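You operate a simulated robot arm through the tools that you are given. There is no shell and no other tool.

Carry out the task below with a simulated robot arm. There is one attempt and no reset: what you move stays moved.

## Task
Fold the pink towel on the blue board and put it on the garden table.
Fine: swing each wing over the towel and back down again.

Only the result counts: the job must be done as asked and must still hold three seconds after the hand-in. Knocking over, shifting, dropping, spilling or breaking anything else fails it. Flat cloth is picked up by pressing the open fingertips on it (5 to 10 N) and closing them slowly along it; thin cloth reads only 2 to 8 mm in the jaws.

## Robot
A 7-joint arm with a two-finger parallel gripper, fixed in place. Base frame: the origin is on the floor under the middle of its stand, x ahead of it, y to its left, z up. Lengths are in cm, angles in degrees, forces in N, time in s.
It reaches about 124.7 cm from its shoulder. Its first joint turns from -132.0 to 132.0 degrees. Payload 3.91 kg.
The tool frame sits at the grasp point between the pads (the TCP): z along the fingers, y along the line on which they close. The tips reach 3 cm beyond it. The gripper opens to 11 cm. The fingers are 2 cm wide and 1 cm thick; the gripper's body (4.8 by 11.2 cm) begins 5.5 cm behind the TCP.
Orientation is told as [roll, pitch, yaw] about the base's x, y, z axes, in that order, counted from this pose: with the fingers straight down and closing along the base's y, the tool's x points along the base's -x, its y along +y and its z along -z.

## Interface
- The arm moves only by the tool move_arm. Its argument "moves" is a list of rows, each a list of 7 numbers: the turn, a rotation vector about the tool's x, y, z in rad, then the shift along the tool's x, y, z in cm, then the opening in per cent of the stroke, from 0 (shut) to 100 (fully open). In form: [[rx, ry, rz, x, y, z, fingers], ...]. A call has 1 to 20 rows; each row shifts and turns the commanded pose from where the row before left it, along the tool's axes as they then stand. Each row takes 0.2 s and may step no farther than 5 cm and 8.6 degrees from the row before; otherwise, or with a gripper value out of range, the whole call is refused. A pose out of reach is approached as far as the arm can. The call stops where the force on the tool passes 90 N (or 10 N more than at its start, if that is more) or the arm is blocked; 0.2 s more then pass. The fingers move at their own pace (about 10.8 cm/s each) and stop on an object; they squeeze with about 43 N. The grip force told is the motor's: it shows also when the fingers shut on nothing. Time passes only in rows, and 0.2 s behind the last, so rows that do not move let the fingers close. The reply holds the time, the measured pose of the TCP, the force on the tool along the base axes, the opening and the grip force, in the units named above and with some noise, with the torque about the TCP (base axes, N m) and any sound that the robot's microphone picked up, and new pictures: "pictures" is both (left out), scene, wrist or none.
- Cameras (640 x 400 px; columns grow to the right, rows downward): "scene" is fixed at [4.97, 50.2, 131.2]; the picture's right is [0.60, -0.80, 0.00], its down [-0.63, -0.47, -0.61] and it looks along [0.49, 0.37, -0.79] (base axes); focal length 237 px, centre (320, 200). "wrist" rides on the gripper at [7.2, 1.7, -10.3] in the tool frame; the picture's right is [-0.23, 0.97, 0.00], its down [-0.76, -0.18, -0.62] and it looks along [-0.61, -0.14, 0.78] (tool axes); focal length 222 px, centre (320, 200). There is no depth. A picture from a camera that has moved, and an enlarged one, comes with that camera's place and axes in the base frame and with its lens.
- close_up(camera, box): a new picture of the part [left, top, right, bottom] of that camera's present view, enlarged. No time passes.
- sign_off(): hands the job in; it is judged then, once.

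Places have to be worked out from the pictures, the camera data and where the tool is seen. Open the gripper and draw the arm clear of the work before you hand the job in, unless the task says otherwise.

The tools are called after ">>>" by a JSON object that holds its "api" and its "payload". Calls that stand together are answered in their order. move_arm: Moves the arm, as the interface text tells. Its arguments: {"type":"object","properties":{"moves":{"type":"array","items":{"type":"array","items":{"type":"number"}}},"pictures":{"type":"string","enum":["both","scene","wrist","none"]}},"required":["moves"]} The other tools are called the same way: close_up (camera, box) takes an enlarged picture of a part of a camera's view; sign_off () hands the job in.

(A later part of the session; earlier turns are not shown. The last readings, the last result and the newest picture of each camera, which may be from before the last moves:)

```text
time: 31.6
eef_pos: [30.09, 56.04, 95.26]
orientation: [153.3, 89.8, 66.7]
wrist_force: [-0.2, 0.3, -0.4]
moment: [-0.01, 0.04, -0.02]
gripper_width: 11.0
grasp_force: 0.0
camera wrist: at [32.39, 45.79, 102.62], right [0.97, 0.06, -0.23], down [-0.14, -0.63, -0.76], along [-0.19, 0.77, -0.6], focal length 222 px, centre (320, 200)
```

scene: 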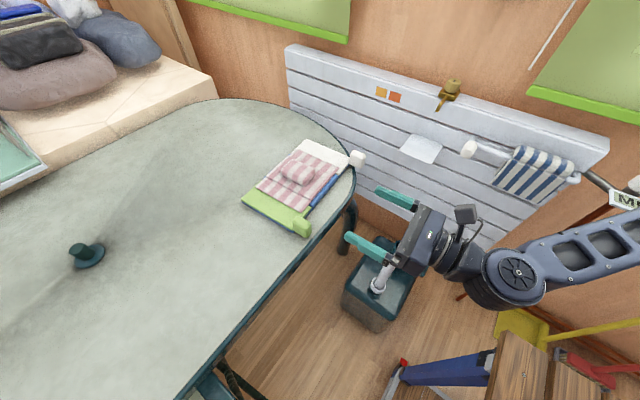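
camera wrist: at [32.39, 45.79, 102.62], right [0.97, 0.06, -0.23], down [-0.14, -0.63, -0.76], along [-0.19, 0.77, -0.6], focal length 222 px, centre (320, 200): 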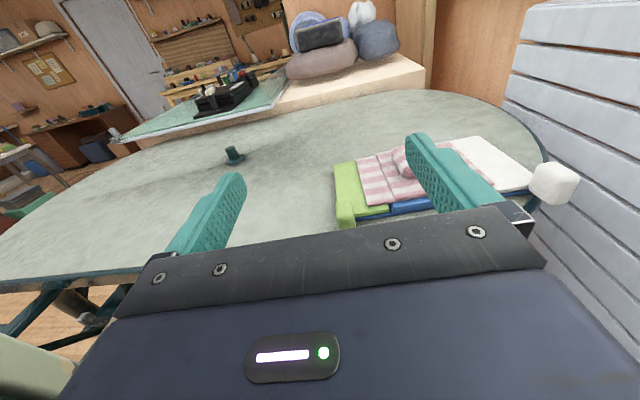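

The fingers now point along +y and the wrist camera looks across the table at the board. Close-ups of both knobs should show their height and any gap beneath.

>>> {"api": "close_up", "payload": {"camera": "wrist", "box": [310, 120, 470, 240]}}

>>> {"api": "close_up", "payload": {"camera": "wrist", "box": [440, 110, 600, 230]}}

```text
3.33 times, centred on (390, 180) of wrist
camera zoom: at [32.39, 45.79, 102.62], right [0.97, 0.06, -0.23], down [-0.14, -0.63, -0.76], along [-0.19, 0.77, -0.6], focal length 740 px, centre (87, 267)
```

zoom: 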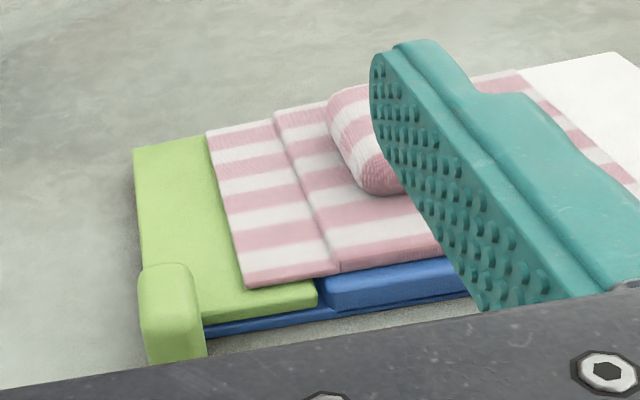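

```text
3.33 times, centred on (520, 170) of wrist
camera zoom: at [32.39, 45.79, 102.62], right [0.97, 0.06, -0.23], down [-0.14, -0.63, -0.76], along [-0.19, 0.77, -0.6], focal length 740 px, centre (-347, 300)
```

zoom: 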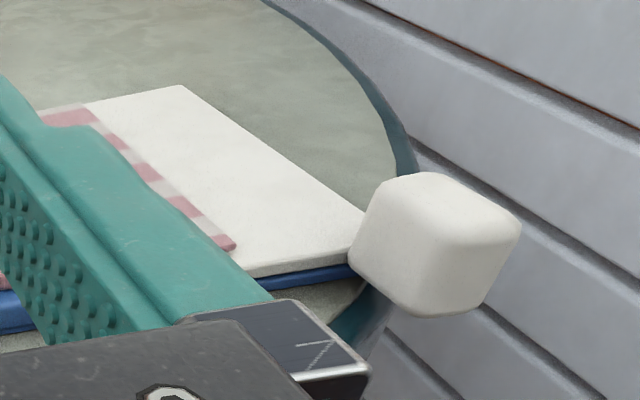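

I'll zoom the scene camera on each knob to triangulate them more precisely.

>>> {"api": "close_up", "payload": {"camera": "scene", "box": [265, 195, 345, 245]}}

>>> {"api": "close_up", "payload": {"camera": "scene", "box": [310, 135, 390, 185]}}

>>> {"api": "close_up", "payload": {"camera": "scene", "box": [230, 120, 390, 245]}}

```text
8.00 times, centred on (305, 220) of scene
camera zoom: at [4.97, 50.2, 131.2], right [0.6, -0.8, 0.0], down [-0.63, -0.47, -0.61], along [0.49, 0.37, -0.79], focal length 1900 px, centre (440, 40)
```

zoom: 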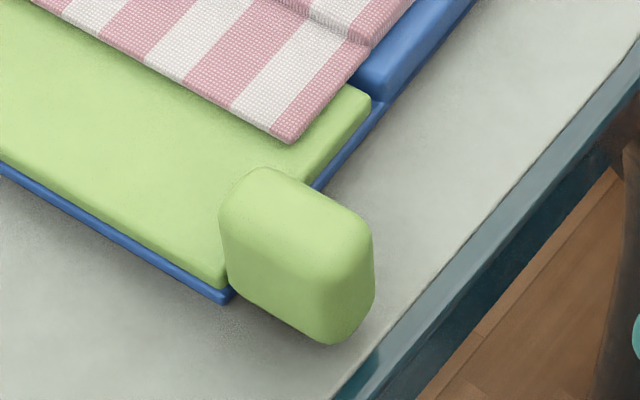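

```text
8.00 times, centred on (350, 160) of scene
camera zoom: at [4.97, 50.2, 131.2], right [0.6, -0.8, 0.0], down [-0.63, -0.47, -0.61], along [0.49, 0.37, -0.79], focal length 1900 px, centre (80, 520)
```

zoom: 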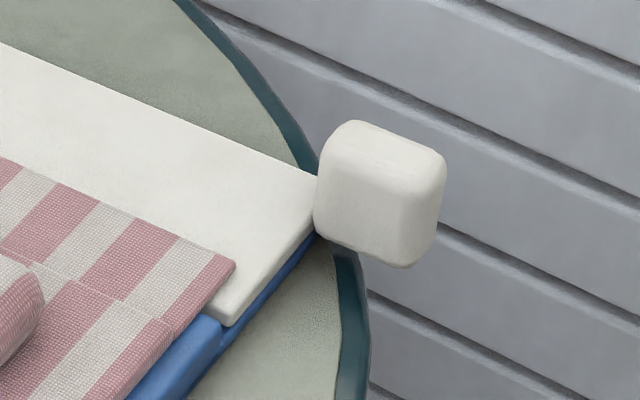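

```text
3.20 times, centred on (310, 182) of scene
camera zoom: at [4.97, 50.2, 131.2], right [0.6, -0.8, 0.0], down [-0.63, -0.47, -0.61], along [0.49, 0.37, -0.79], focal length 760 px, centre (352, 256)
```

zoom: 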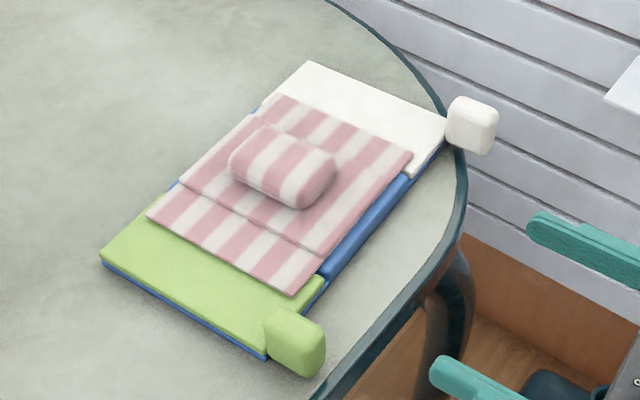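

The green knob is roughly x 27.7–30.7, y 72.3–76.7, z 73.8–77.8, leaving about a 1.6 cm gap under it. I plan to cage it loosely with one finger below and one above, so I'll roll the tool -90° about its axis in free air, which also tests the reach.

>>> {"api": "move_arm", "payload": {"moves": [[0, 0, -0.1428, 0, 0, 0, 60], [0, 0, -0.1428, 0, 0, 0, 60], [0, 0, -0.1428, 0, 0, 0, 60], [0, 0, -0.1428, 0, 0, 0, 60], [0, 0, -0.1428, 0, 0, 0, 60], [0, 0, -0.1428, 0, 0, 0, 60], [0, 0, -0.1428, 0, 0, 0, 60], [0, 0, -0.1428, 0, 0, 0, 60], [0, 0, -0.1428, 0, 0, 0, 60], [0, 0, -0.1428, 0, 0, 0, 60], [0, 0, -0.1428, 0, 0, 0, 60]], "pictures": "both"}}

```text
time: 34.0
eef_pos: [30.07, 56.03, 95.24]
orientation: [90.0, -0.1, 3.5]
wrist_force: [-0.1, -0.3, -0.2]
moment: [0.02, 0.0, 0.0]
gripper_width: 6.6
grasp_force: 0.1
camera wrist: at [23.46, 45.3, 96.99], right [0.22, 0.01, 0.97], down [0.8, -0.58, -0.18], along [0.56, 0.82, -0.14], focal length 222 px, centre (320, 200)
```

scene: 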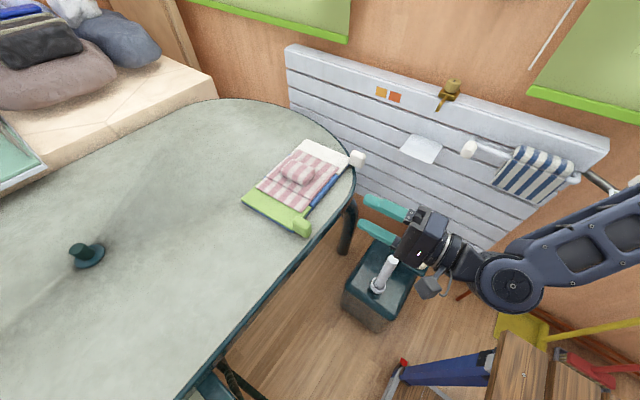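
wrist: 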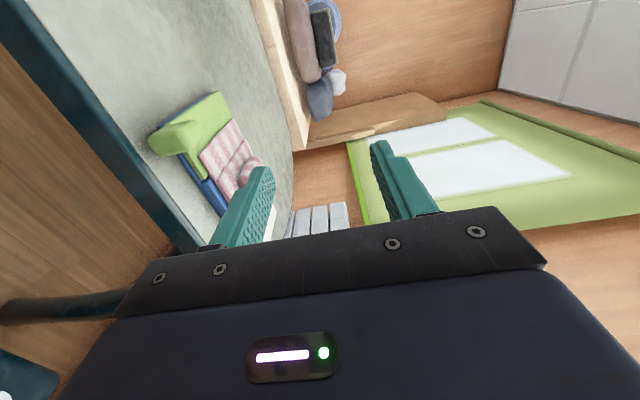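

The roll works. I'll dry-run the full swing range here (+168°) to verify the wrist can do it, then return.

>>> {"api": "move_arm", "payload": {"moves": [[0, 0, 0.1466, 0, 0, 0, 60], [0, 0, 0.1466, 0, 0, 0, 60], [0, 0, 0.1466, 0, 0, 0, 60], [0, 0, 0.1466, 0, 0, 0, 60], [0, 0, 0.1466, 0, 0, 0, 60], [0, 0, 0.1466, 0, 0, 0, 60], [0, 0, 0.1466, 0, 0, 0, 60], [0, 0, 0.1466, 0, 0, 0, 60], [0, 0, 0.1466, 0, 0, 0, 60], [0, 0, 0.1466, 0, 0, 0, 60], [0, 0, 0.1466, 0, 0, 0, 60], [0, 0, 0.1466, 0, 0, 0, 60], [0, 0, 0.1466, 0, 0, 0, 60], [0, 0, 0.1466, 0, 0, 0, 60], [0, 0, 0.1466, 0, 0, 0, 60], [0, 0, 0.1466, 0, 0, 0, 60], [0, 0, 0.1466, 0, 0, 0, 60], [0, 0, 0.1466, 0, 0, 0, 60], [0, 0, 0.1466, 0, 0, 0, 60], [0, 0, 0.1466, 0, 0, 0, 60]], "pictures": "scene"}}

```text
time: 38.2
eef_pos: [30.05, 56.08, 95.25]
orientation: [-90.0, 11.9, -176.5]
wrist_force: [0.0, -0.5, -0.7]
moment: [-0.01, 0.02, 0.01]
gripper_width: 6.64
grasp_force: 0.1
```

scene: 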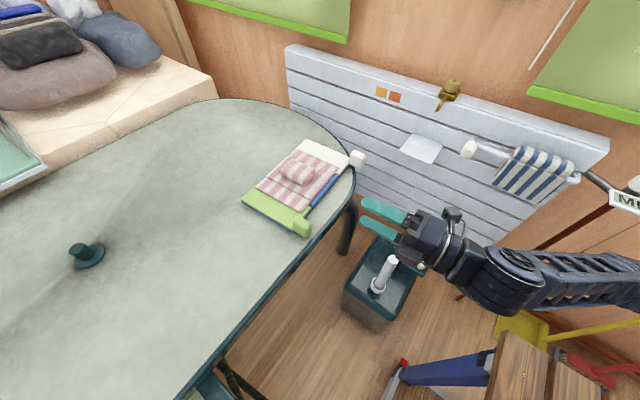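

The full roll range is reachable. I'll roll back, then approach the side of the green knob.

>>> {"api": "move_arm", "payload": {"moves": [[0, 0, -0.1466, 0, 0, 0, 60], [0, 0, -0.1466, 0, 0, 0, 60], [0, 0, -0.1466, 0, 0, 0, 60], [0, 0, -0.1466, 0, 0, 0, 60], [0, 0, -0.1466, 0, 0, 0, 60], [0, 0, -0.1466, 0, 0, 0, 60], [0, 0, -0.1466, 0, 0, 0, 60], [0, 0, -0.1466, 0, 0, 0, 60], [0, 0, -0.1466, 0, 0, 0, 60], [0, 0, -0.1466, 0, 0, 0, 60], [0, 0, -0.1466, 0, 0, 0, 60], [0, 0, -0.1466, 0, 0, 0, 60], [0, 0, -0.1466, 0, 0, 0, 60], [0, 0, -0.1466, 0, 0, 0, 60], [0, 0, -0.1466, 0, 0, 0, 60], [0, 0, -0.1466, 0, 0, 0, 60], [0, 0, -0.1466, 0, 0, 0, 60], [0, 0, -0.1466, 0, 0, 0, 60], [0, 0, -0.1466, 0, 0, 0, 60], [0, 0, -0.1466, 0, 0, 0, 60]], "pictures": "none"}}

```text
time: 42.4
eef_pos: [29.93, 56.03, 95.38]
orientation: [90.0, -0.1, 3.5]
wrist_force: [-0.9, -1.1, 0.5]
moment: [-0.01, 0.02, -0.01]
gripper_width: 6.63
grasp_force: 0.1
```

Back at the start roll. Moving to about (22, 62, 80), to the -x side of the knob, for a level look at it.

>>> {"api": "move_arm", "payload": {"moves": [[0, 0, 0, 1.52, -3.08, 1.3, 46], [0, 0, 0, 1.52, -3.08, 1.3, 46], [0, 0, 0, 1.52, -3.08, 1.3, 46], [0, 0, 0, 1.52, -3.08, 1.3, 46], [0, 0, 0, 1.52, -3.08, 1.3, 46], [0, 0, 0, 0, 0, 0, 46]], "pictures": "both"}}

>>> {"api": "close_up", "payload": {"camera": "wrist", "box": [120, 40, 360, 240]}}

```text
time: 43.8
eef_pos: [22.01, 62.11, 79.8]
orientation: [90.0, -0.1, 3.5]
wrist_force: [0.3, 0.6, 0.7]
moment: [0.03, 0.0, -0.01]
gripper_width: 5.05
grasp_force: 0.0
camera wrist: at [15.34, 51.34, 81.59], right [0.23, 0.01, 0.97], down [0.8, -0.58, -0.18], along [0.56, 0.82, -0.14], focal length 222 px, centre (320, 200)
```

scene: 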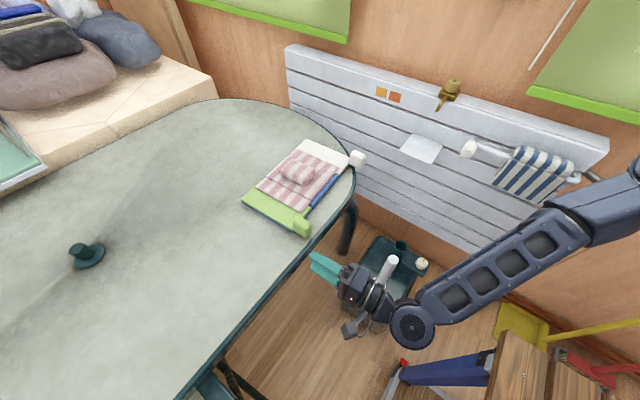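
wrist: 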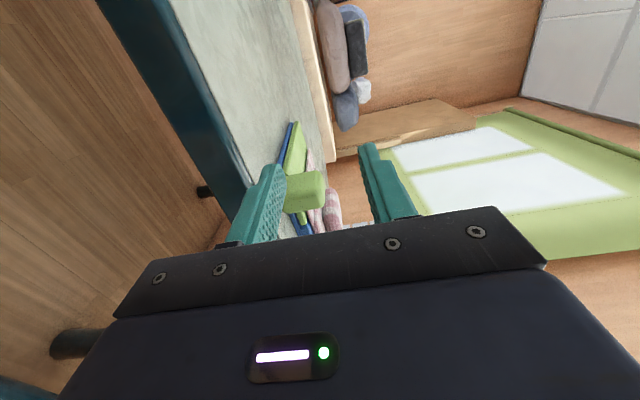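

```text
2.00 times, centred on (240, 140) of wrist
camera zoom: at [15.34, 51.34, 81.59], right [0.23, 0.01, 0.97], down [0.8, -0.58, -0.18], along [0.56, 0.82, -0.14], focal length 444 px, centre (480, 320)
```

zoom: 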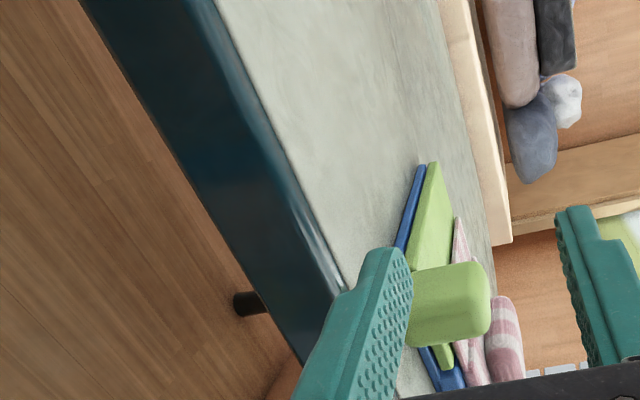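

The side view shows the knob standing well above the base. I'll move forward to put the fingertips over the table beside the knob (x 22) for a better view of the gap.

>>> {"api": "move_arm", "payload": {"moves": [[0, 0, 0, -0.15, -0.4, 2.5, 46], [0, 0, 0, -0.15, -0.4, 2.5, 46], [0, 0, 0, -0.15, -0.4, 2.5, 46], [0, 0, 0, -0.15, -0.4, 2.5, 46], [0, 0, 0, 0, 0, 0, 46]], "pictures": "both"}}

>>> {"api": "close_up", "payload": {"camera": "wrist", "box": [180, 120, 420, 270]}}

>>> {"api": "close_up", "payload": {"camera": "scene", "box": [240, 190, 380, 290]}}

```text
time: 45.0
eef_pos: [22.04, 72.17, 78.3]
orientation: [90.0, 0.0, 3.4]
wrist_force: [0.3, 0.4, -1.0]
moment: [0.01, -0.02, -0.01]
gripper_width: 5.08
grasp_force: 0.0
camera wrist: at [15.44, 61.43, 80.06], right [0.23, 0.01, 0.97], down [0.8, -0.58, -0.18], along [0.56, 0.82, -0.14], focal length 222 px, centre (320, 200)
```

scene: 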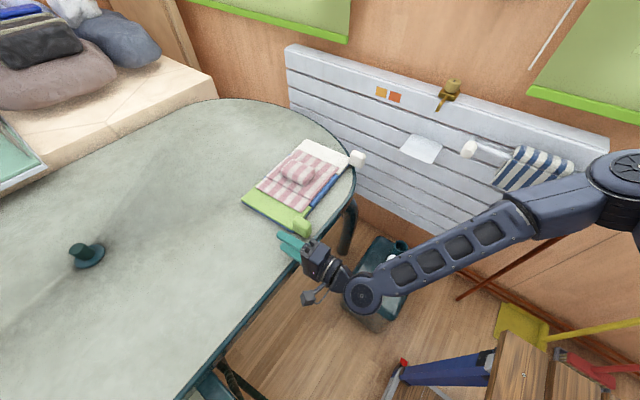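
wrist: 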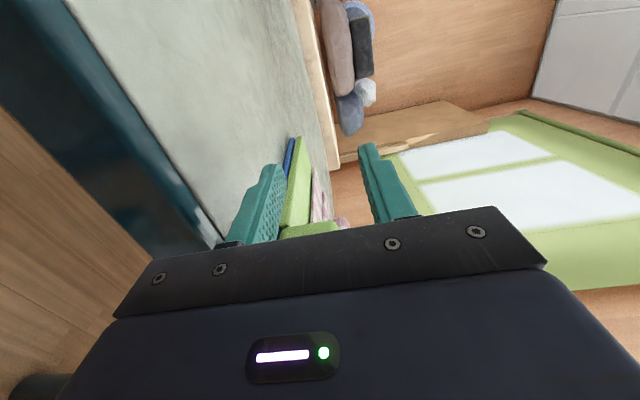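

```text
2.67 times, centred on (300, 195) of wrist
camera zoom: at [15.44, 61.43, 80.06], right [0.23, 0.01, 0.97], down [0.8, -0.58, -0.18], along [0.56, 0.82, -0.14], focal length 592 px, centre (373, 213)
```

zoom: 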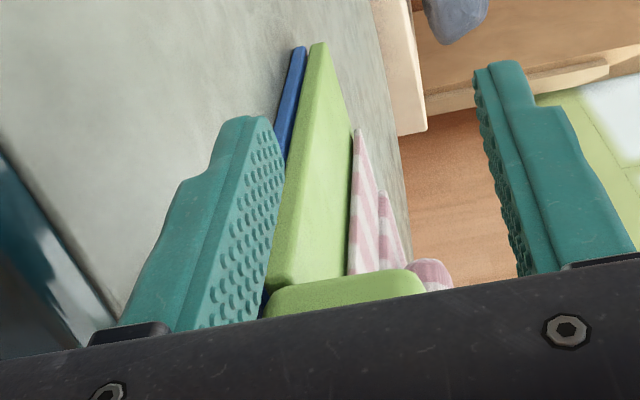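

```text
4.00 times, centred on (310, 240) of scene
camera zoom: at [4.97, 50.2, 131.2], right [0.6, -0.8, 0.0], down [-0.63, -0.47, -0.61], along [0.49, 0.37, -0.79], focal length 950 px, centre (360, 40)
```

zoom: 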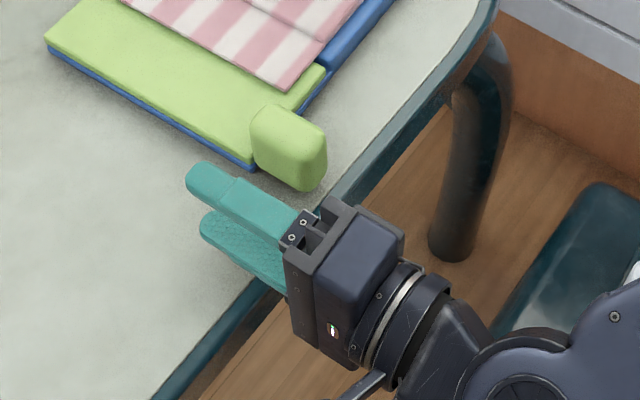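

The side view shows the knob's bottom level with the wing's underside, so the gap is only about 1 cm and too tight for a flat finger. I'll roll the tool +45° with a wider opening so the lower finger can push the knob's lower-left corner up and inward.

>>> {"api": "move_arm", "payload": {"moves": [[0, 0, 0.1309, 0, 0, 0, 77], [0, 0, 0.1309, 0, 0, 0, 77], [0, 0, 0.1309, 0, 0, 0, 77], [0, 0, 0.1309, 0, 0, 0, 77], [0, 0, 0.1309, 0, 0, 0, 77], [0, 0, 0.1309, 0, 0, 0, 77], [0, 0, 0, 0, 0, 0, 77]], "pictures": "both"}}

>>> {"api": "close_up", "payload": {"camera": "wrist", "box": [160, 80, 480, 280]}}

>>> {"api": "close_up", "payload": {"camera": "scene", "box": [240, 190, 380, 290]}}

```text
time: 46.6
eef_pos: [22.03, 72.27, 78.37]
orientation: [90.0, 45.0, 3.5]
wrist_force: [1.1, -0.5, 0.4]
moment: [0.01, 0.02, -0.02]
gripper_width: 8.47
grasp_force: 0.0
camera wrist: at [18.77, 61.58, 84.73], right [0.85, 0.05, 0.53], down [0.45, -0.6, -0.66], along [0.28, 0.8, -0.53], focal length 222 px, centre (320, 200)
```

scene: 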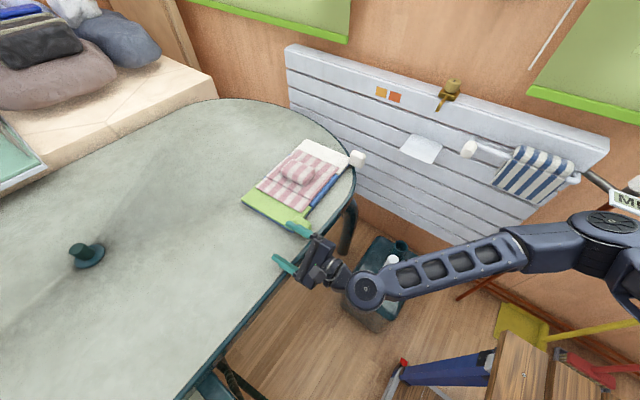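
wrist: 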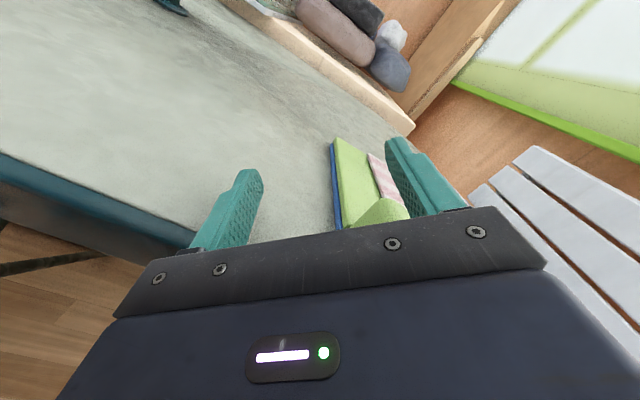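

```text
2.00 times, centred on (320, 180) of wrist
camera zoom: at [18.77, 61.58, 84.73], right [0.85, 0.05, 0.53], down [0.45, -0.6, -0.66], along [0.28, 0.8, -0.53], focal length 444 px, centre (320, 240)
```

zoom: 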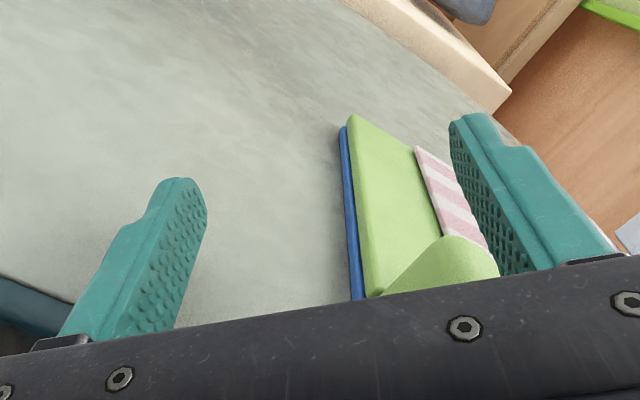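

```text
4.00 times, centred on (310, 240) of scene
camera zoom: at [4.97, 50.2, 131.2], right [0.6, -0.8, 0.0], down [-0.63, -0.47, -0.61], along [0.49, 0.37, -0.79], focal length 950 px, centre (360, 40)
```

zoom: 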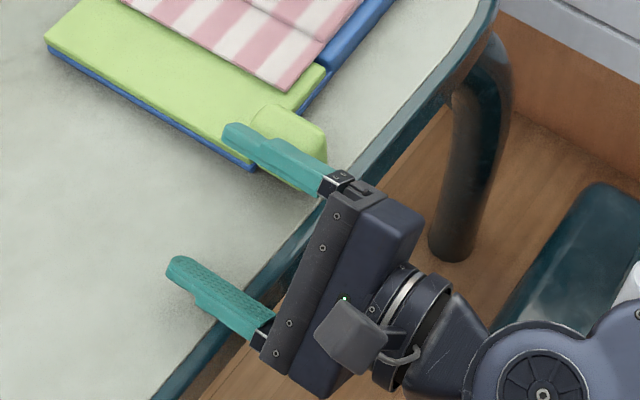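

Next I'll touch off the lower finger on the table here, clear of the knob, to learn the exact table height.

>>> {"api": "move_arm", "payload": {"moves": [[0, 0, 0, -0.5, -0.5, 0, 77], [0, 0, 0, -0.4, -0.4, 0, 77], [0, 0, 0, 0, 0, 0, 77]], "pictures": "none"}}

```text
time: 47.4
eef_pos: [22.04, 72.1, 76.95]
orientation: [90.0, 45.0, 3.6]
wrist_force: [-0.2, -0.6, -0.9]
moment: [0.02, 0.02, -0.03]
gripper_width: 8.45
grasp_force: 0.0
```

>>> {"api": "move_arm", "payload": {"moves": [[0, 0, 0, -0.15, -0.15, 0, 77], [0, 0, 0, 0, 0, 0, 77]], "pictures": "none"}}

>>> {"api": "move_arm", "payload": {"moves": [[0, 0, 0, -0.12, -0.12, 0, 77], [0, 0, 0, 0, 0, 0, 77]], "pictures": "none"}}

```text
time: 48.0
eef_pos: [21.96, 72.19, 76.9]
orientation: [90.0, 45.1, 3.6]
wrist_force: [-1.6, -0.4, 3.0]
moment: [-0.05, 0.18, -0.01]
gripper_width: 8.44
grasp_force: 0.0
```

```text
time: 48.6
eef_pos: [21.99, 72.11, 76.77]
orientation: [90.1, 45.1, 3.7]
wrist_force: [-6.7, 4.5, 13.9]
moment: [-0.09, 0.79, -0.28]
gripper_width: 8.22
grasp_force: 0.0
```

The lower finger touches the table at TCP z ≈ 76.9, so the table is at about z 72.4. I'll back off 0.3 cm and slide +x toward the knob, advancing slightly in y.

>>> {"api": "move_arm", "payload": {"moves": [[0, 0, 0, 0.21, 0.21, 0, 77], [0, 0, 0, -1.4, 1.4, 0.2, 77], [0, 0, 0, -1.4, 1.4, 0.2, 77], [0, 0, 0, -1.4, 1.4, 0.2, 77], [0, 0, 0, 0, 0, 0, 77]], "pictures": "both"}}

>>> {"api": "close_up", "payload": {"camera": "wrist", "box": [160, 80, 480, 280]}}

>>> {"api": "close_up", "payload": {"camera": "scene", "box": [240, 190, 380, 290]}}

```text
time: 49.8
eef_pos: [27.91, 73.0, 76.84]
orientation: [90.1, 45.0, 3.4]
wrist_force: [-1.3, -2.7, 4.3]
moment: [-0.16, 0.22, 0.04]
gripper_width: 8.34
grasp_force: 0.1
camera wrist: at [24.67, 62.5, 83.2], right [0.85, 0.05, 0.53], down [0.45, -0.6, -0.66], along [0.28, 0.8, -0.53], focal length 222 px, centre (320, 200)
```

scene: 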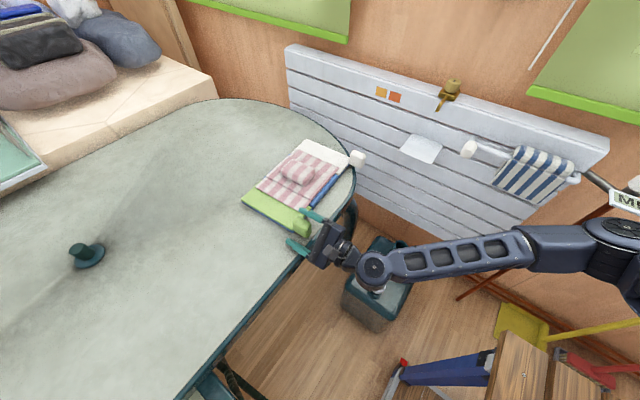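
wrist: 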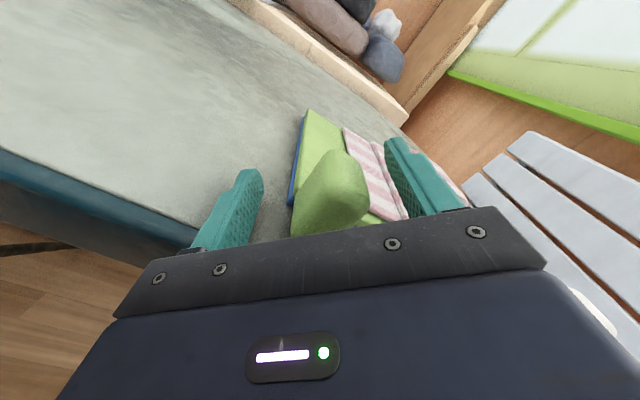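

```text
2.00 times, centred on (320, 180) of wrist
camera zoom: at [24.67, 62.5, 83.2], right [0.85, 0.05, 0.53], down [0.45, -0.6, -0.66], along [0.28, 0.8, -0.53], focal length 444 px, centre (320, 240)
```

zoom: 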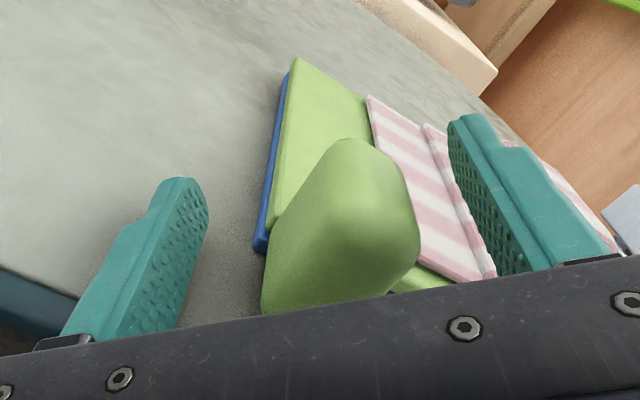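

```text
4.00 times, centred on (310, 240) of scene
camera zoom: at [4.97, 50.2, 131.2], right [0.6, -0.8, 0.0], down [-0.63, -0.47, -0.61], along [0.49, 0.37, -0.79], focal length 950 px, centre (360, 40)
```

zoom: 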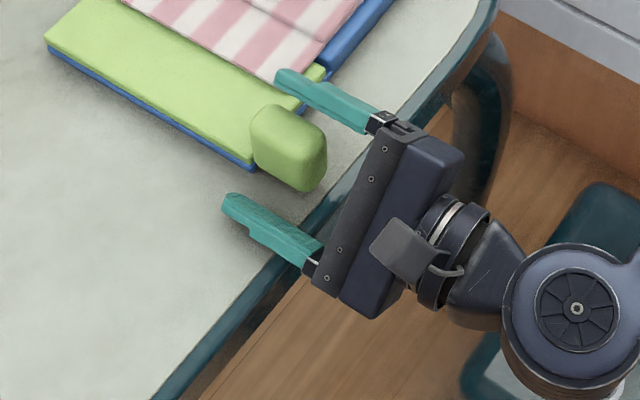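

The finger is brushing the table (4 N), so I'll raise 0.2 cm and keep closing in on the knob.

>>> {"api": "move_arm", "payload": {"moves": [[0, 0, 0, 0.14, 0.14, 0, 77], [0, 0, 0, -0.7, 0.7, 0, 77], [0, 0, 0, -0.5, 0.5, 0, 77], [0, 0, 0, 0, 0, 0, 77]], "pictures": "none"}}

>>> {"api": "close_up", "payload": {"camera": "wrist", "box": [160, 80, 480, 280]}}

```text
time: 50.8
eef_pos: [29.85, 73.33, 76.94]
orientation: [89.9, 45.0, 3.5]
wrist_force: [-0.1, -0.9, 0.5]
moment: [0.0, -0.01, 0.01]
gripper_width: 8.48
grasp_force: 0.1
```

```text
2.00 times, centred on (320, 180) of wrist
camera zoom: at [26.42, 62.71, 83.48], right [0.85, 0.05, 0.53], down [0.45, -0.6, -0.66], along [0.28, 0.8, -0.53], focal length 444 px, centre (320, 240)
```

zoom: 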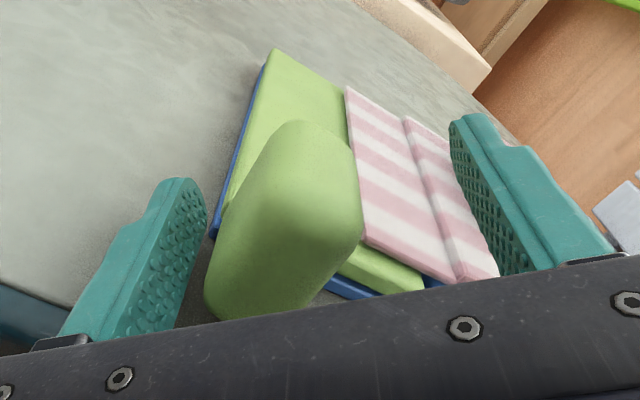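

The knob is almost at the lower finger. Small +x steps until light contact.

>>> {"api": "move_arm", "payload": {"moves": [[0, 0, 0, -0.25, 0.25, 0, 77], [0, 0, 0, 0, 0, 0, 77]], "pictures": "none"}}

>>> {"api": "close_up", "payload": {"camera": "wrist", "box": [160, 80, 480, 280]}}

```text
time: 51.4
eef_pos: [30.03, 73.34, 77.12]
orientation: [90.0, 45.0, 3.5]
wrist_force: [-2.2, 0.4, 0.7]
moment: [0.01, 0.12, 0.04]
gripper_width: 8.49
grasp_force: 0.6
```

```text
2.00 times, centred on (320, 180) of wrist
camera zoom: at [26.68, 62.75, 83.52], right [0.85, 0.05, 0.53], down [0.45, -0.6, -0.66], along [0.28, 0.8, -0.53], focal length 444 px, centre (320, 240)
```

zoom: 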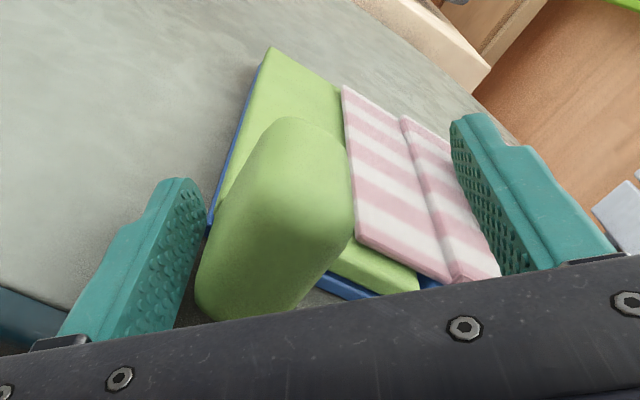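

The light contact force points along -x, so the finger is on the knob's side face. The knob reaches nearly to the table and can't be hooked from below. I'll back off, retract, and roll so the fingers close along x for a pinch on its two side faces.

>>> {"api": "move_arm", "payload": {"moves": [[0, 0, 0, 0.4, -0.3, 0, 77], [0, 0, 0, 0, 0, -3, 77], [0, 0, 0, 0, 0, -4, 77], [0, 0, 0, 0, 0, -4, 77], [0, 0, 0.1309, 0, 0, 0, 77], [0, 0, 0.1309, 0, 0, 0, 77], [0, 0, 0.1309, 0, 0, 0, 77], [0, 0, 0.1309, 0, 0, 0, 77], [0, 0, 0.1309, 0, 0, 0, 60], [0, 0, 0.1309, 0, 0, 0, 60], [0, 0, 0, 0, 0, 0, 60]], "pictures": "both"}}

>>> {"api": "close_up", "payload": {"camera": "wrist", "box": [200, 60, 440, 230]}}

```text
time: 53.8
eef_pos: [30.06, 62.27, 77.15]
orientation: [-99.8, 89.9, 173.6]
wrist_force: [0.2, -0.2, -0.7]
moment: [0.0, 0.0, 0.03]
gripper_width: 6.57
grasp_force: 0.0
camera wrist: at [32.44, 52.0, 84.5], right [0.97, 0.06, -0.23], down [-0.14, -0.63, -0.76], along [-0.19, 0.77, -0.61], focal length 222 px, centre (320, 200)
```

scene: 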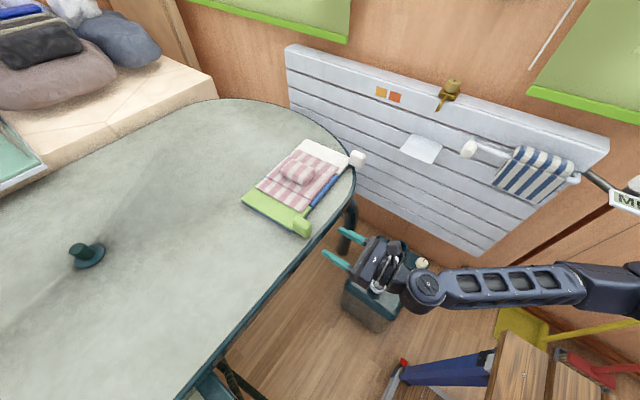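
wrist: 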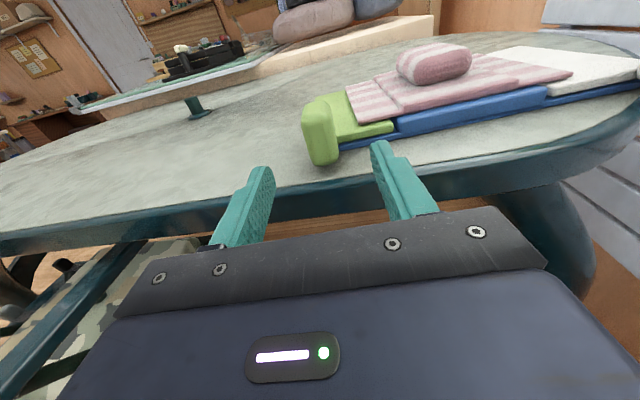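

```text
2.35 times, centred on (320, 145) of wrist
camera zoom: at [32.44, 52.0, 84.5], right [0.97, 0.06, -0.23], down [-0.14, -0.63, -0.76], along [-0.19, 0.77, -0.61], focal length 523 px, centre (320, 329)
```

zoom: 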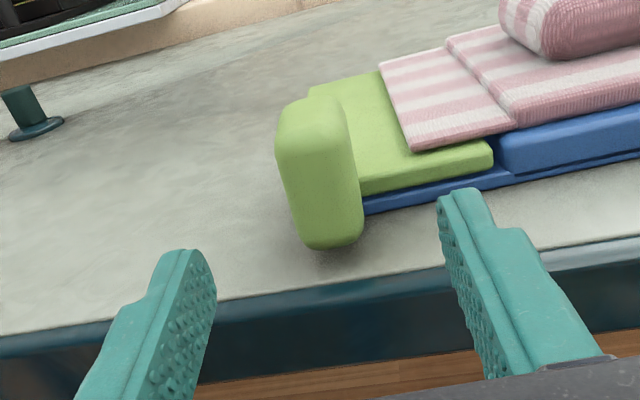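

This is a clear view: the knob is about x 27.5–30.7, y 72.2–76.7, z 72.8–78.2, and the hinge is near x 36.7. I need to know whether a row's shift uses the tool axes before or after its turn, so I'll test that in free air.

>>> {"api": "move_arm", "payload": {"moves": [[0, 0, 0.14, 4, 0, 0, 60], [0, 0, 0, 0, 0, 0, 60], [0, 0, 0, 0, 0, 0, 60]], "pictures": "none"}}

```text
time: 54.6
eef_pos: [30.19, 62.23, 81.31]
orientation: [-90.0, 82.1, -176.5]
wrist_force: [-1.2, 0.2, -0.6]
moment: [-0.04, 0.02, 0.01]
gripper_width: 6.63
grasp_force: 0.1
```

The shift uses the axes before the turn. Returning, lining up at x 29.1, z 75.6, and moving forward to just short of the knob.

>>> {"api": "move_arm", "payload": {"moves": [[0, 0, -0.14, -3.96, 0.56, 0, 60], [0, 0, 0, -1.5, -0.3, 0, 60], [0, 0, 0, 0, 0, 3, 60], [0, 0, 0, 0, 0, 3, 60], [0, 0, 0, 0, 0, 0, 60]], "pictures": "wrist"}}

>>> {"api": "close_up", "payload": {"camera": "wrist", "box": [200, 60, 440, 230]}}

>>> {"api": "close_up", "payload": {"camera": "scene", "box": [240, 190, 380, 290]}}

```text
time: 55.8
eef_pos: [29.35, 68.37, 75.69]
orientation: [110.3, 90.1, 23.8]
wrist_force: [0.5, -0.3, -0.2]
moment: [0.01, -0.03, -0.03]
gripper_width: 6.58
grasp_force: 0.1
camera wrist: at [31.67, 58.02, 83.03], right [0.97, 0.06, -0.23], down [-0.14, -0.63, -0.76], along [-0.19, 0.77, -0.61], focal length 222 px, centre (320, 200)
```

wrist: 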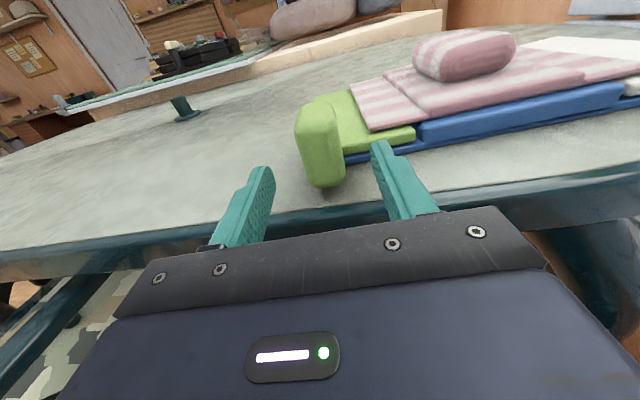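

```text
2.35 times, centred on (320, 145) of wrist
camera zoom: at [31.67, 58.02, 83.03], right [0.97, 0.06, -0.23], down [-0.14, -0.63, -0.76], along [-0.19, 0.77, -0.61], focal length 523 px, centre (320, 329)
```

zoom: 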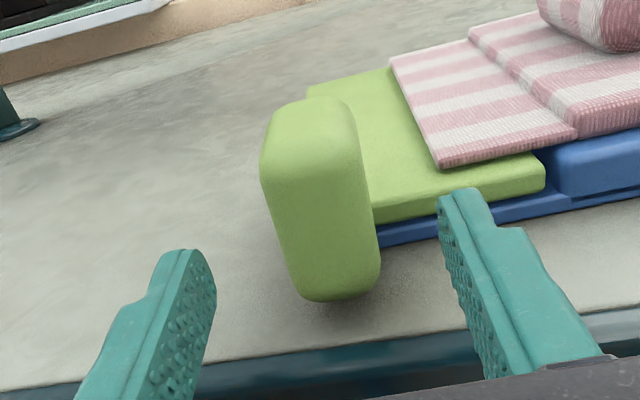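

```text
4.00 times, centred on (310, 240) of scene
camera zoom: at [4.97, 50.2, 131.2], right [0.6, -0.8, 0.0], down [-0.63, -0.47, -0.61], along [0.49, 0.37, -0.79], focal length 950 px, centre (360, 40)
```

zoom: 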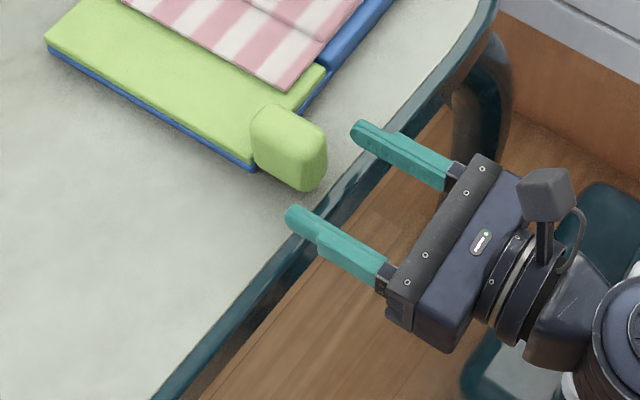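

The knob is centred between the fingers. Advancing 4.6 cm so the tips sit alongside the knob, stopping short of the board edge.

>>> {"api": "move_arm", "payload": {"moves": [[0, 0, 0, 0, 0, 1.6, 60], [0, 0, 0, 0, 0, 1.5, 60], [0, 0, 0, 0, 0, 1.5, 60], [0, 0, 0, 0, 0, 0, 60]], "pictures": "wrist"}}

>>> {"api": "close_up", "payload": {"camera": "wrist", "box": [200, 60, 440, 230]}}

>>> {"api": "close_up", "payload": {"camera": "scene", "box": [240, 190, 380, 290]}}

```text
time: 56.8
eef_pos: [29.33, 72.9, 75.75]
orientation: [-112.1, 89.9, 161.3]
wrist_force: [-0.2, 0.4, 0.4]
moment: [0.0, 0.02, -0.02]
gripper_width: 6.61
grasp_force: 0.0
camera wrist: at [31.55, 62.63, 83.07], right [0.97, 0.06, -0.23], down [-0.14, -0.63, -0.76], along [-0.19, 0.77, -0.61], focal length 222 px, centre (320, 200)
```

wrist: 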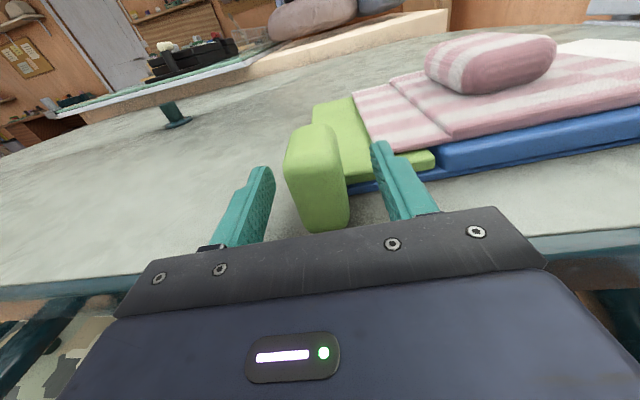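

```text
2.35 times, centred on (320, 145) of wrist
camera zoom: at [31.55, 62.63, 83.07], right [0.97, 0.06, -0.23], down [-0.14, -0.63, -0.76], along [-0.19, 0.77, -0.61], focal length 523 px, centre (320, 329)
```

zoom: 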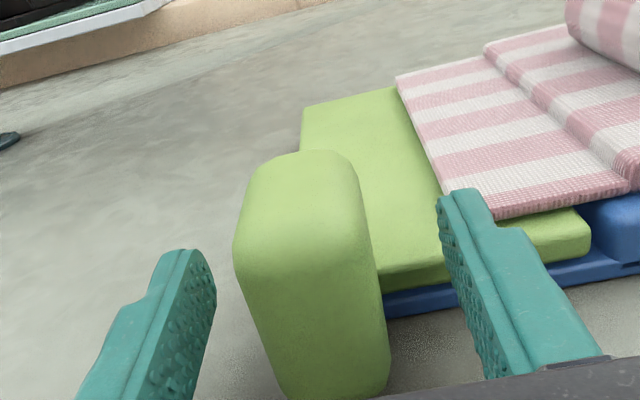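

```text
4.00 times, centred on (310, 240) of scene
camera zoom: at [4.97, 50.2, 131.2], right [0.6, -0.8, 0.0], down [-0.63, -0.47, -0.61], along [0.49, 0.37, -0.79], focal length 950 px, centre (360, 40)
```

zoom: 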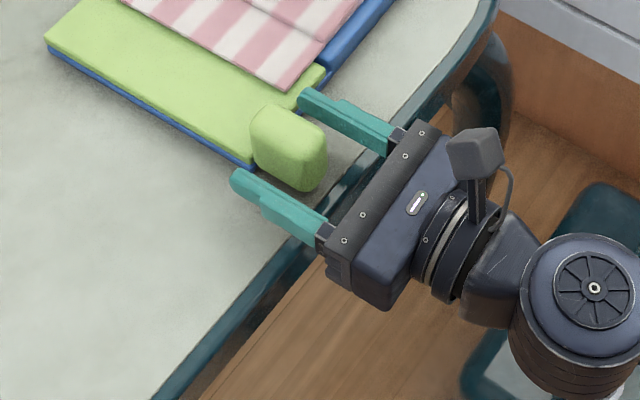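

Alignment is good. Closing gradually and watching the forces to centre the pinch.

>>> {"api": "move_arm", "payload": {"moves": [[0, 0, 0, 0, 0, 0, 50], [0, 0, 0, 0, 0, 0, 42], [0, 0, 0, 0, 0, 0, 37], [0, 0, 0, 0, 0, 0, 34], [0, 0, 0, 0, 0, 0, 34]], "pictures": "none"}}

>>> {"api": "close_up", "payload": {"camera": "wrist", "box": [200, 60, 440, 230]}}

```text
time: 58.0
eef_pos: [29.17, 72.87, 75.81]
orientation: [156.7, 90.0, 70.2]
wrist_force: [1.0, 0.0, 0.7]
moment: [0.02, -0.03, 0.0]
gripper_width: 3.73
grasp_force: 0.0
```

```text
2.35 times, centred on (320, 145) of wrist
camera zoom: at [31.54, 62.61, 83.07], right [0.97, 0.06, -0.23], down [-0.14, -0.63, -0.76], along [-0.19, 0.77, -0.61], focal length 523 px, centre (320, 329)
```

zoom: 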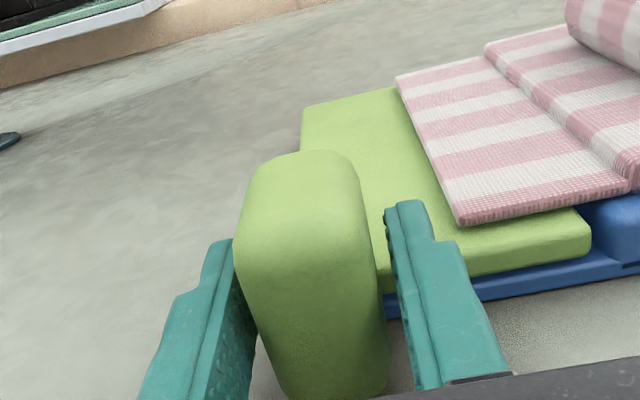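

The knob is slightly left of centre, so I'll shift -0.12 cm and close a bit more.

>>> {"api": "move_arm", "payload": {"moves": [[0, 0, 0, 0, -0.12, 0, 34], [0, 0, 0, 0, 0, 0, 32], [0, 0, 0, 0, 0, 0, 30], [0, 0, 0, 0, 0, 0, 30]], "pictures": "none"}}

```text
time: 59.0
eef_pos: [29.09, 72.76, 75.76]
orientation: [170.4, 90.0, 83.8]
wrist_force: [0.4, 0.2, 0.5]
moment: [0.02, 0.03, -0.01]
gripper_width: 3.31
grasp_force: 0.2
```

>>> {"api": "move_arm", "payload": {"moves": [[0, 0, 0, 0, 0, 0, 29], [0, 0, 0, 0, 0, 0, 28], [0, 0, 0, 0, 0, 0, 28]], "pictures": "none"}}

>>> {"api": "close_up", "payload": {"camera": "wrist", "box": [200, 60, 440, 230]}}

```text
time: 59.8
eef_pos: [29.15, 72.9, 75.69]
orientation: [154.0, 90.0, 67.5]
wrist_force: [2.8, 0.2, -0.6]
moment: [-0.02, 0.0, -0.01]
gripper_width: 3.15
grasp_force: 1.0
```

```text
2.35 times, centred on (320, 145) of wrist
camera zoom: at [31.42, 62.6, 83.07], right [0.97, 0.06, -0.23], down [-0.14, -0.63, -0.76], along [-0.19, 0.77, -0.61], focal length 523 px, centre (320, 329)
```

zoom: 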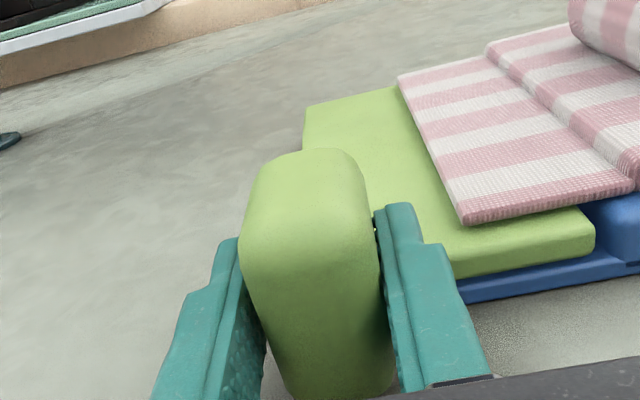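

Contact is starting, and grip force appears to scale with the command error, so I can hold gently. Closing to 20% for a moderate grip.

>>> {"api": "move_arm", "payload": {"moves": [[0, 0, 0, 0, 0.04, 0, 26], [0, 0, 0, 0, 0, 0, 23], [0, 0, 0, 0, 0, 0, 20], [0, 0, 0, 0, 0, 0, 20]], "pictures": "none"}}

```text
time: 60.8
eef_pos: [29.26, 72.77, 75.71]
orientation: [150.2, 90.0, 63.7]
wrist_force: [7.1, 9.0, 3.1]
moment: [0.09, -0.18, 0.1]
gripper_width: 2.95
grasp_force: 43.2
```

The grip saturates at 43 N at 20%. I'll relax the command to 26% to see whether a gentler hold is possible.

>>> {"api": "move_arm", "payload": {"moves": [[0, 0, 0, 0, 0, 0, 26], [0, 0, 0, 0, 0, 0, 26]], "pictures": "none"}}

```text
time: 61.4
eef_pos: [29.24, 72.81, 75.7]
orientation: [156.5, 89.9, 69.9]
wrist_force: [9.6, 10.5, 4.4]
moment: [0.13, -0.21, 0.14]
gripper_width: 3.0
grasp_force: 42.9
```

Still 43 N: the grip is stiff. The tool feels about 10 N sideways, so I'll shift toward +x/+y to relieve it and try 27%.

>>> {"api": "move_arm", "payload": {"moves": [[0, 0, 0, 0.05, 0.12, 0.12, 27], [0, 0, 0, 0, 0, 0, 27]], "pictures": "none"}}

```text
time: 62.0
eef_pos: [29.33, 72.94, 75.79]
orientation: [-47.8, 89.9, -134.3]
wrist_force: [-2.1, -0.4, -0.7]
moment: [0.04, -0.04, -0.02]
gripper_width: 3.0
grasp_force: 0.3
```

At 27% the pads just touch. Trying 26.6% for an intermediate grip.

>>> {"api": "move_arm", "payload": {"moves": [[0, 0, 0, 0, 0, 0, 26.6], [0, 0, 0, 0, 0, 0, 26.6]], "pictures": "none"}}

```text
time: 62.6
eef_pos: [29.37, 72.95, 75.75]
orientation: [-118.5, 90.0, 155.2]
wrist_force: [-1.4, -0.2, -0.3]
moment: [-0.01, -0.01, 0.02]
gripper_width: 3.1
grasp_force: 1.4
```

>>> {"api": "move_arm", "payload": {"moves": [[0, 0, 0, 0, 0, 0, 26.2], [0, 0, 0, 0, 0, 0, 26.2]], "pictures": "none"}}

```text
time: 63.2
eef_pos: [29.2, 72.96, 75.67]
orientation: [-177.1, 90.1, 96.5]
wrist_force: [-3.5, -1.0, -0.6]
moment: [-0.04, 0.03, 0.1]
gripper_width: 3.11
grasp_force: 2.2
```

>>> {"api": "move_arm", "payload": {"moves": [[0, 0, 0, 0, 0, 0, 25], [0, 0, 0, 0, 0, 0, 25]], "pictures": "none"}}

```text
time: 63.8
eef_pos: [29.17, 72.89, 75.72]
orientation: [156.0, 90.1, 69.4]
wrist_force: [-6.1, -1.3, -0.7]
moment: [-0.05, 0.06, 0.09]
gripper_width: 3.09
grasp_force: 3.6
```

>>> {"api": "move_arm", "payload": {"moves": [[0, 0, 0, 0, -0.08, 0, 24], [0, 0, 0, 0, 0, 0, 23], [0, 0, 0, 0, 0, 0, 23]], "pictures": "none"}}

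```text
time: 64.6
eef_pos: [29.16, 72.95, 75.64]
orientation: [146.6, 90.0, 60.1]
wrist_force: [-6.4, -4.6, -0.5]
moment: [0.08, 0.05, 0.04]
gripper_width: 2.99
grasp_force: 42.9
```

The motor jumps to its full 43 N once it stalls, so I'll accept the firm grip and steer by force feedback, relieving the small residual now.

>>> {"api": "move_arm", "payload": {"moves": [[0, 0, 0, 0, -0.06, -0.05, 23], [0, 0, 0, 0, 0, 0, 23]], "pictures": "none"}}

```text
time: 65.2
eef_pos: [29.18, 72.78, 75.76]
orientation: [66.6, 90.0, -20.0]
wrist_force: [-0.7, 6.7, 0.8]
moment: [0.64, 0.23, 0.77]
gripper_width: 2.96
grasp_force: 43.0
```

Starting the swing with one 4° step about the estimated hinge (7.9 cm in +x and 1.5 cm below the TCP), reading the forces.

>>> {"api": "move_arm", "payload": {"moves": [[0, 0, 0.0698, 0.547, 0.124, 0, 23], [0, 0, 0, 0, 0, 0, 23]], "pictures": "none"}}

>>> {"api": "close_up", "payload": {"camera": "scene", "box": [230, 120, 390, 245]}}

```text
time: 65.8
eef_pos: [29.21, 72.84, 76.24]
orientation: [-90.2, 86.0, -176.8]
wrist_force: [3.3, -6.5, 0.8]
moment: [0.08, -0.05, 0.2]
gripper_width: 2.99
grasp_force: 43.1
```

```text
3.20 times, centred on (310, 182) of scene
camera zoom: at [4.97, 50.2, 131.2], right [0.6, -0.8, 0.0], down [-0.63, -0.47, -0.61], along [0.49, 0.37, -0.79], focal length 760 px, centre (352, 256)
```

zoom: 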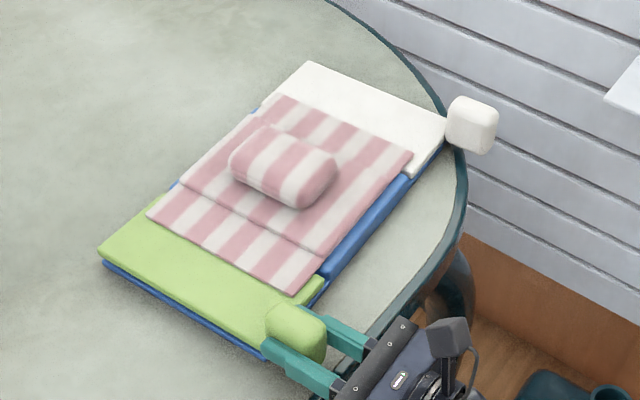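

The wing has lifted slightly and forces remain small. Continuing with two more 4° steps.

>>> {"api": "move_arm", "payload": {"moves": [[0, 0, 0.0698, 0.547, 0.14, 0, 23], [0, 0, 0.0698, 0.547, 0.124, 0, 23], [0, 0, 0, 0, 0, 0, 23]], "pictures": "none"}}

```text
time: 66.6
eef_pos: [29.58, 72.8, 77.41]
orientation: [-90.2, 78.0, -176.6]
wrist_force: [4.4, 15.3, 4.5]
moment: [0.51, -0.41, 0.38]
gripper_width: 2.97
grasp_force: 43.2
```

Axial force grew to +15 N, so I'll shift the tool +y by 0.15 and slightly up/in to relieve it before going on.

>>> {"api": "move_arm", "payload": {"moves": [[0, 0, 0, 0.05, 0.05, 0.15, 23], [0, 0, 0, 0, 0, 0, 23]], "pictures": "none"}}

```text
time: 67.2
eef_pos: [29.66, 72.93, 77.45]
orientation: [-90.0, 78.0, -176.5]
wrist_force: [-2.3, -14.2, 1.6]
moment: [-0.02, -0.11, -0.64]
gripper_width: 2.96
grasp_force: 43.4
```

Axial stiffness is about 200 N/cm, so corrections must be tiny. I'll correct by -0.07 and take one further step.

>>> {"api": "move_arm", "payload": {"moves": [[0, 0, 0, 0, 0, -0.07, 23], [0, 0, 0.0698, 0.547, 0.124, 0, 23], [0, 0, 0, 0, 0, 0, 23]], "pictures": "none"}}

```text
time: 68.0
eef_pos: [29.8, 72.89, 77.8]
orientation: [-89.9, 74.0, -176.4]
wrist_force: [-10.5, 7.3, 4.9]
moment: [-0.28, -0.06, 0.17]
gripper_width: 2.96
grasp_force: 42.7
```

Fitting the forces suggests the hinge is 8.1 cm out and 1.45 cm below. I'll correct radially and continue with two steps on the refined arc.

>>> {"api": "move_arm", "payload": {"moves": [[0, 0, 0, 0, -0.08, 0.03, 23], [0, 0, 0.0698, 0.56, 0.121, 0, 23], [0, 0, 0.0698, 0.56, 0.121, 0, 23], [0, 0, 0, 0, 0, 0, 23]], "pictures": "none"}}

>>> {"api": "close_up", "payload": {"camera": "scene", "box": [230, 120, 390, 245]}}

```text
time: 69.0
eef_pos: [30.39, 72.99, 78.97]
orientation: [-90.1, 65.9, -176.6]
wrist_force: [-10.1, -3.6, 4.9]
moment: [0.24, 0.15, -0.16]
gripper_width: 2.99
grasp_force: 42.8
```

```text
3.20 times, centred on (310, 182) of scene
camera zoom: at [4.97, 50.2, 131.2], right [0.6, -0.8, 0.0], down [-0.63, -0.47, -0.61], along [0.49, 0.37, -0.79], focal length 760 px, centre (352, 256)
```

zoom: 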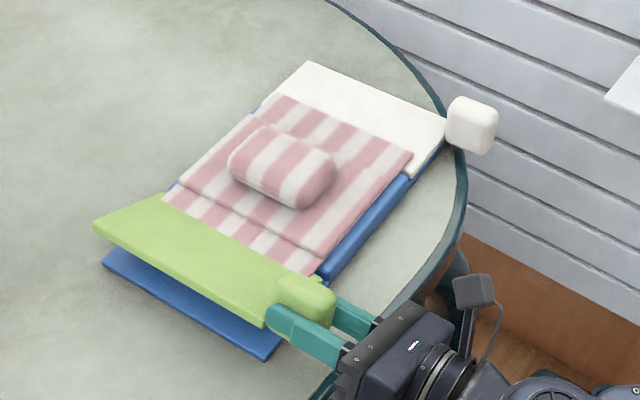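

The wing is up about 24°, the board hasn't moved, and lateral forces stay near 10 N. Refining the arc and continuing.

>>> {"api": "move_arm", "payload": {"moves": [[0, 0, 0, 0, -0.09, 0, 23], [0, 0, 0.0698, 0.565, 0.105, 0, 23], [0, 0, 0.0698, 0.565, 0.105, 0, 23], [0, 0, 0, 0, 0, 0, 23]], "pictures": "none"}}

```text
time: 70.0
eef_pos: [31.16, 73.07, 79.77]
orientation: [-89.9, 58.0, -176.5]
wrist_force: [3.5, -4.8, 2.2]
moment: [0.11, -0.3, 0.17]
gripper_width: 2.93
grasp_force: 42.6
```

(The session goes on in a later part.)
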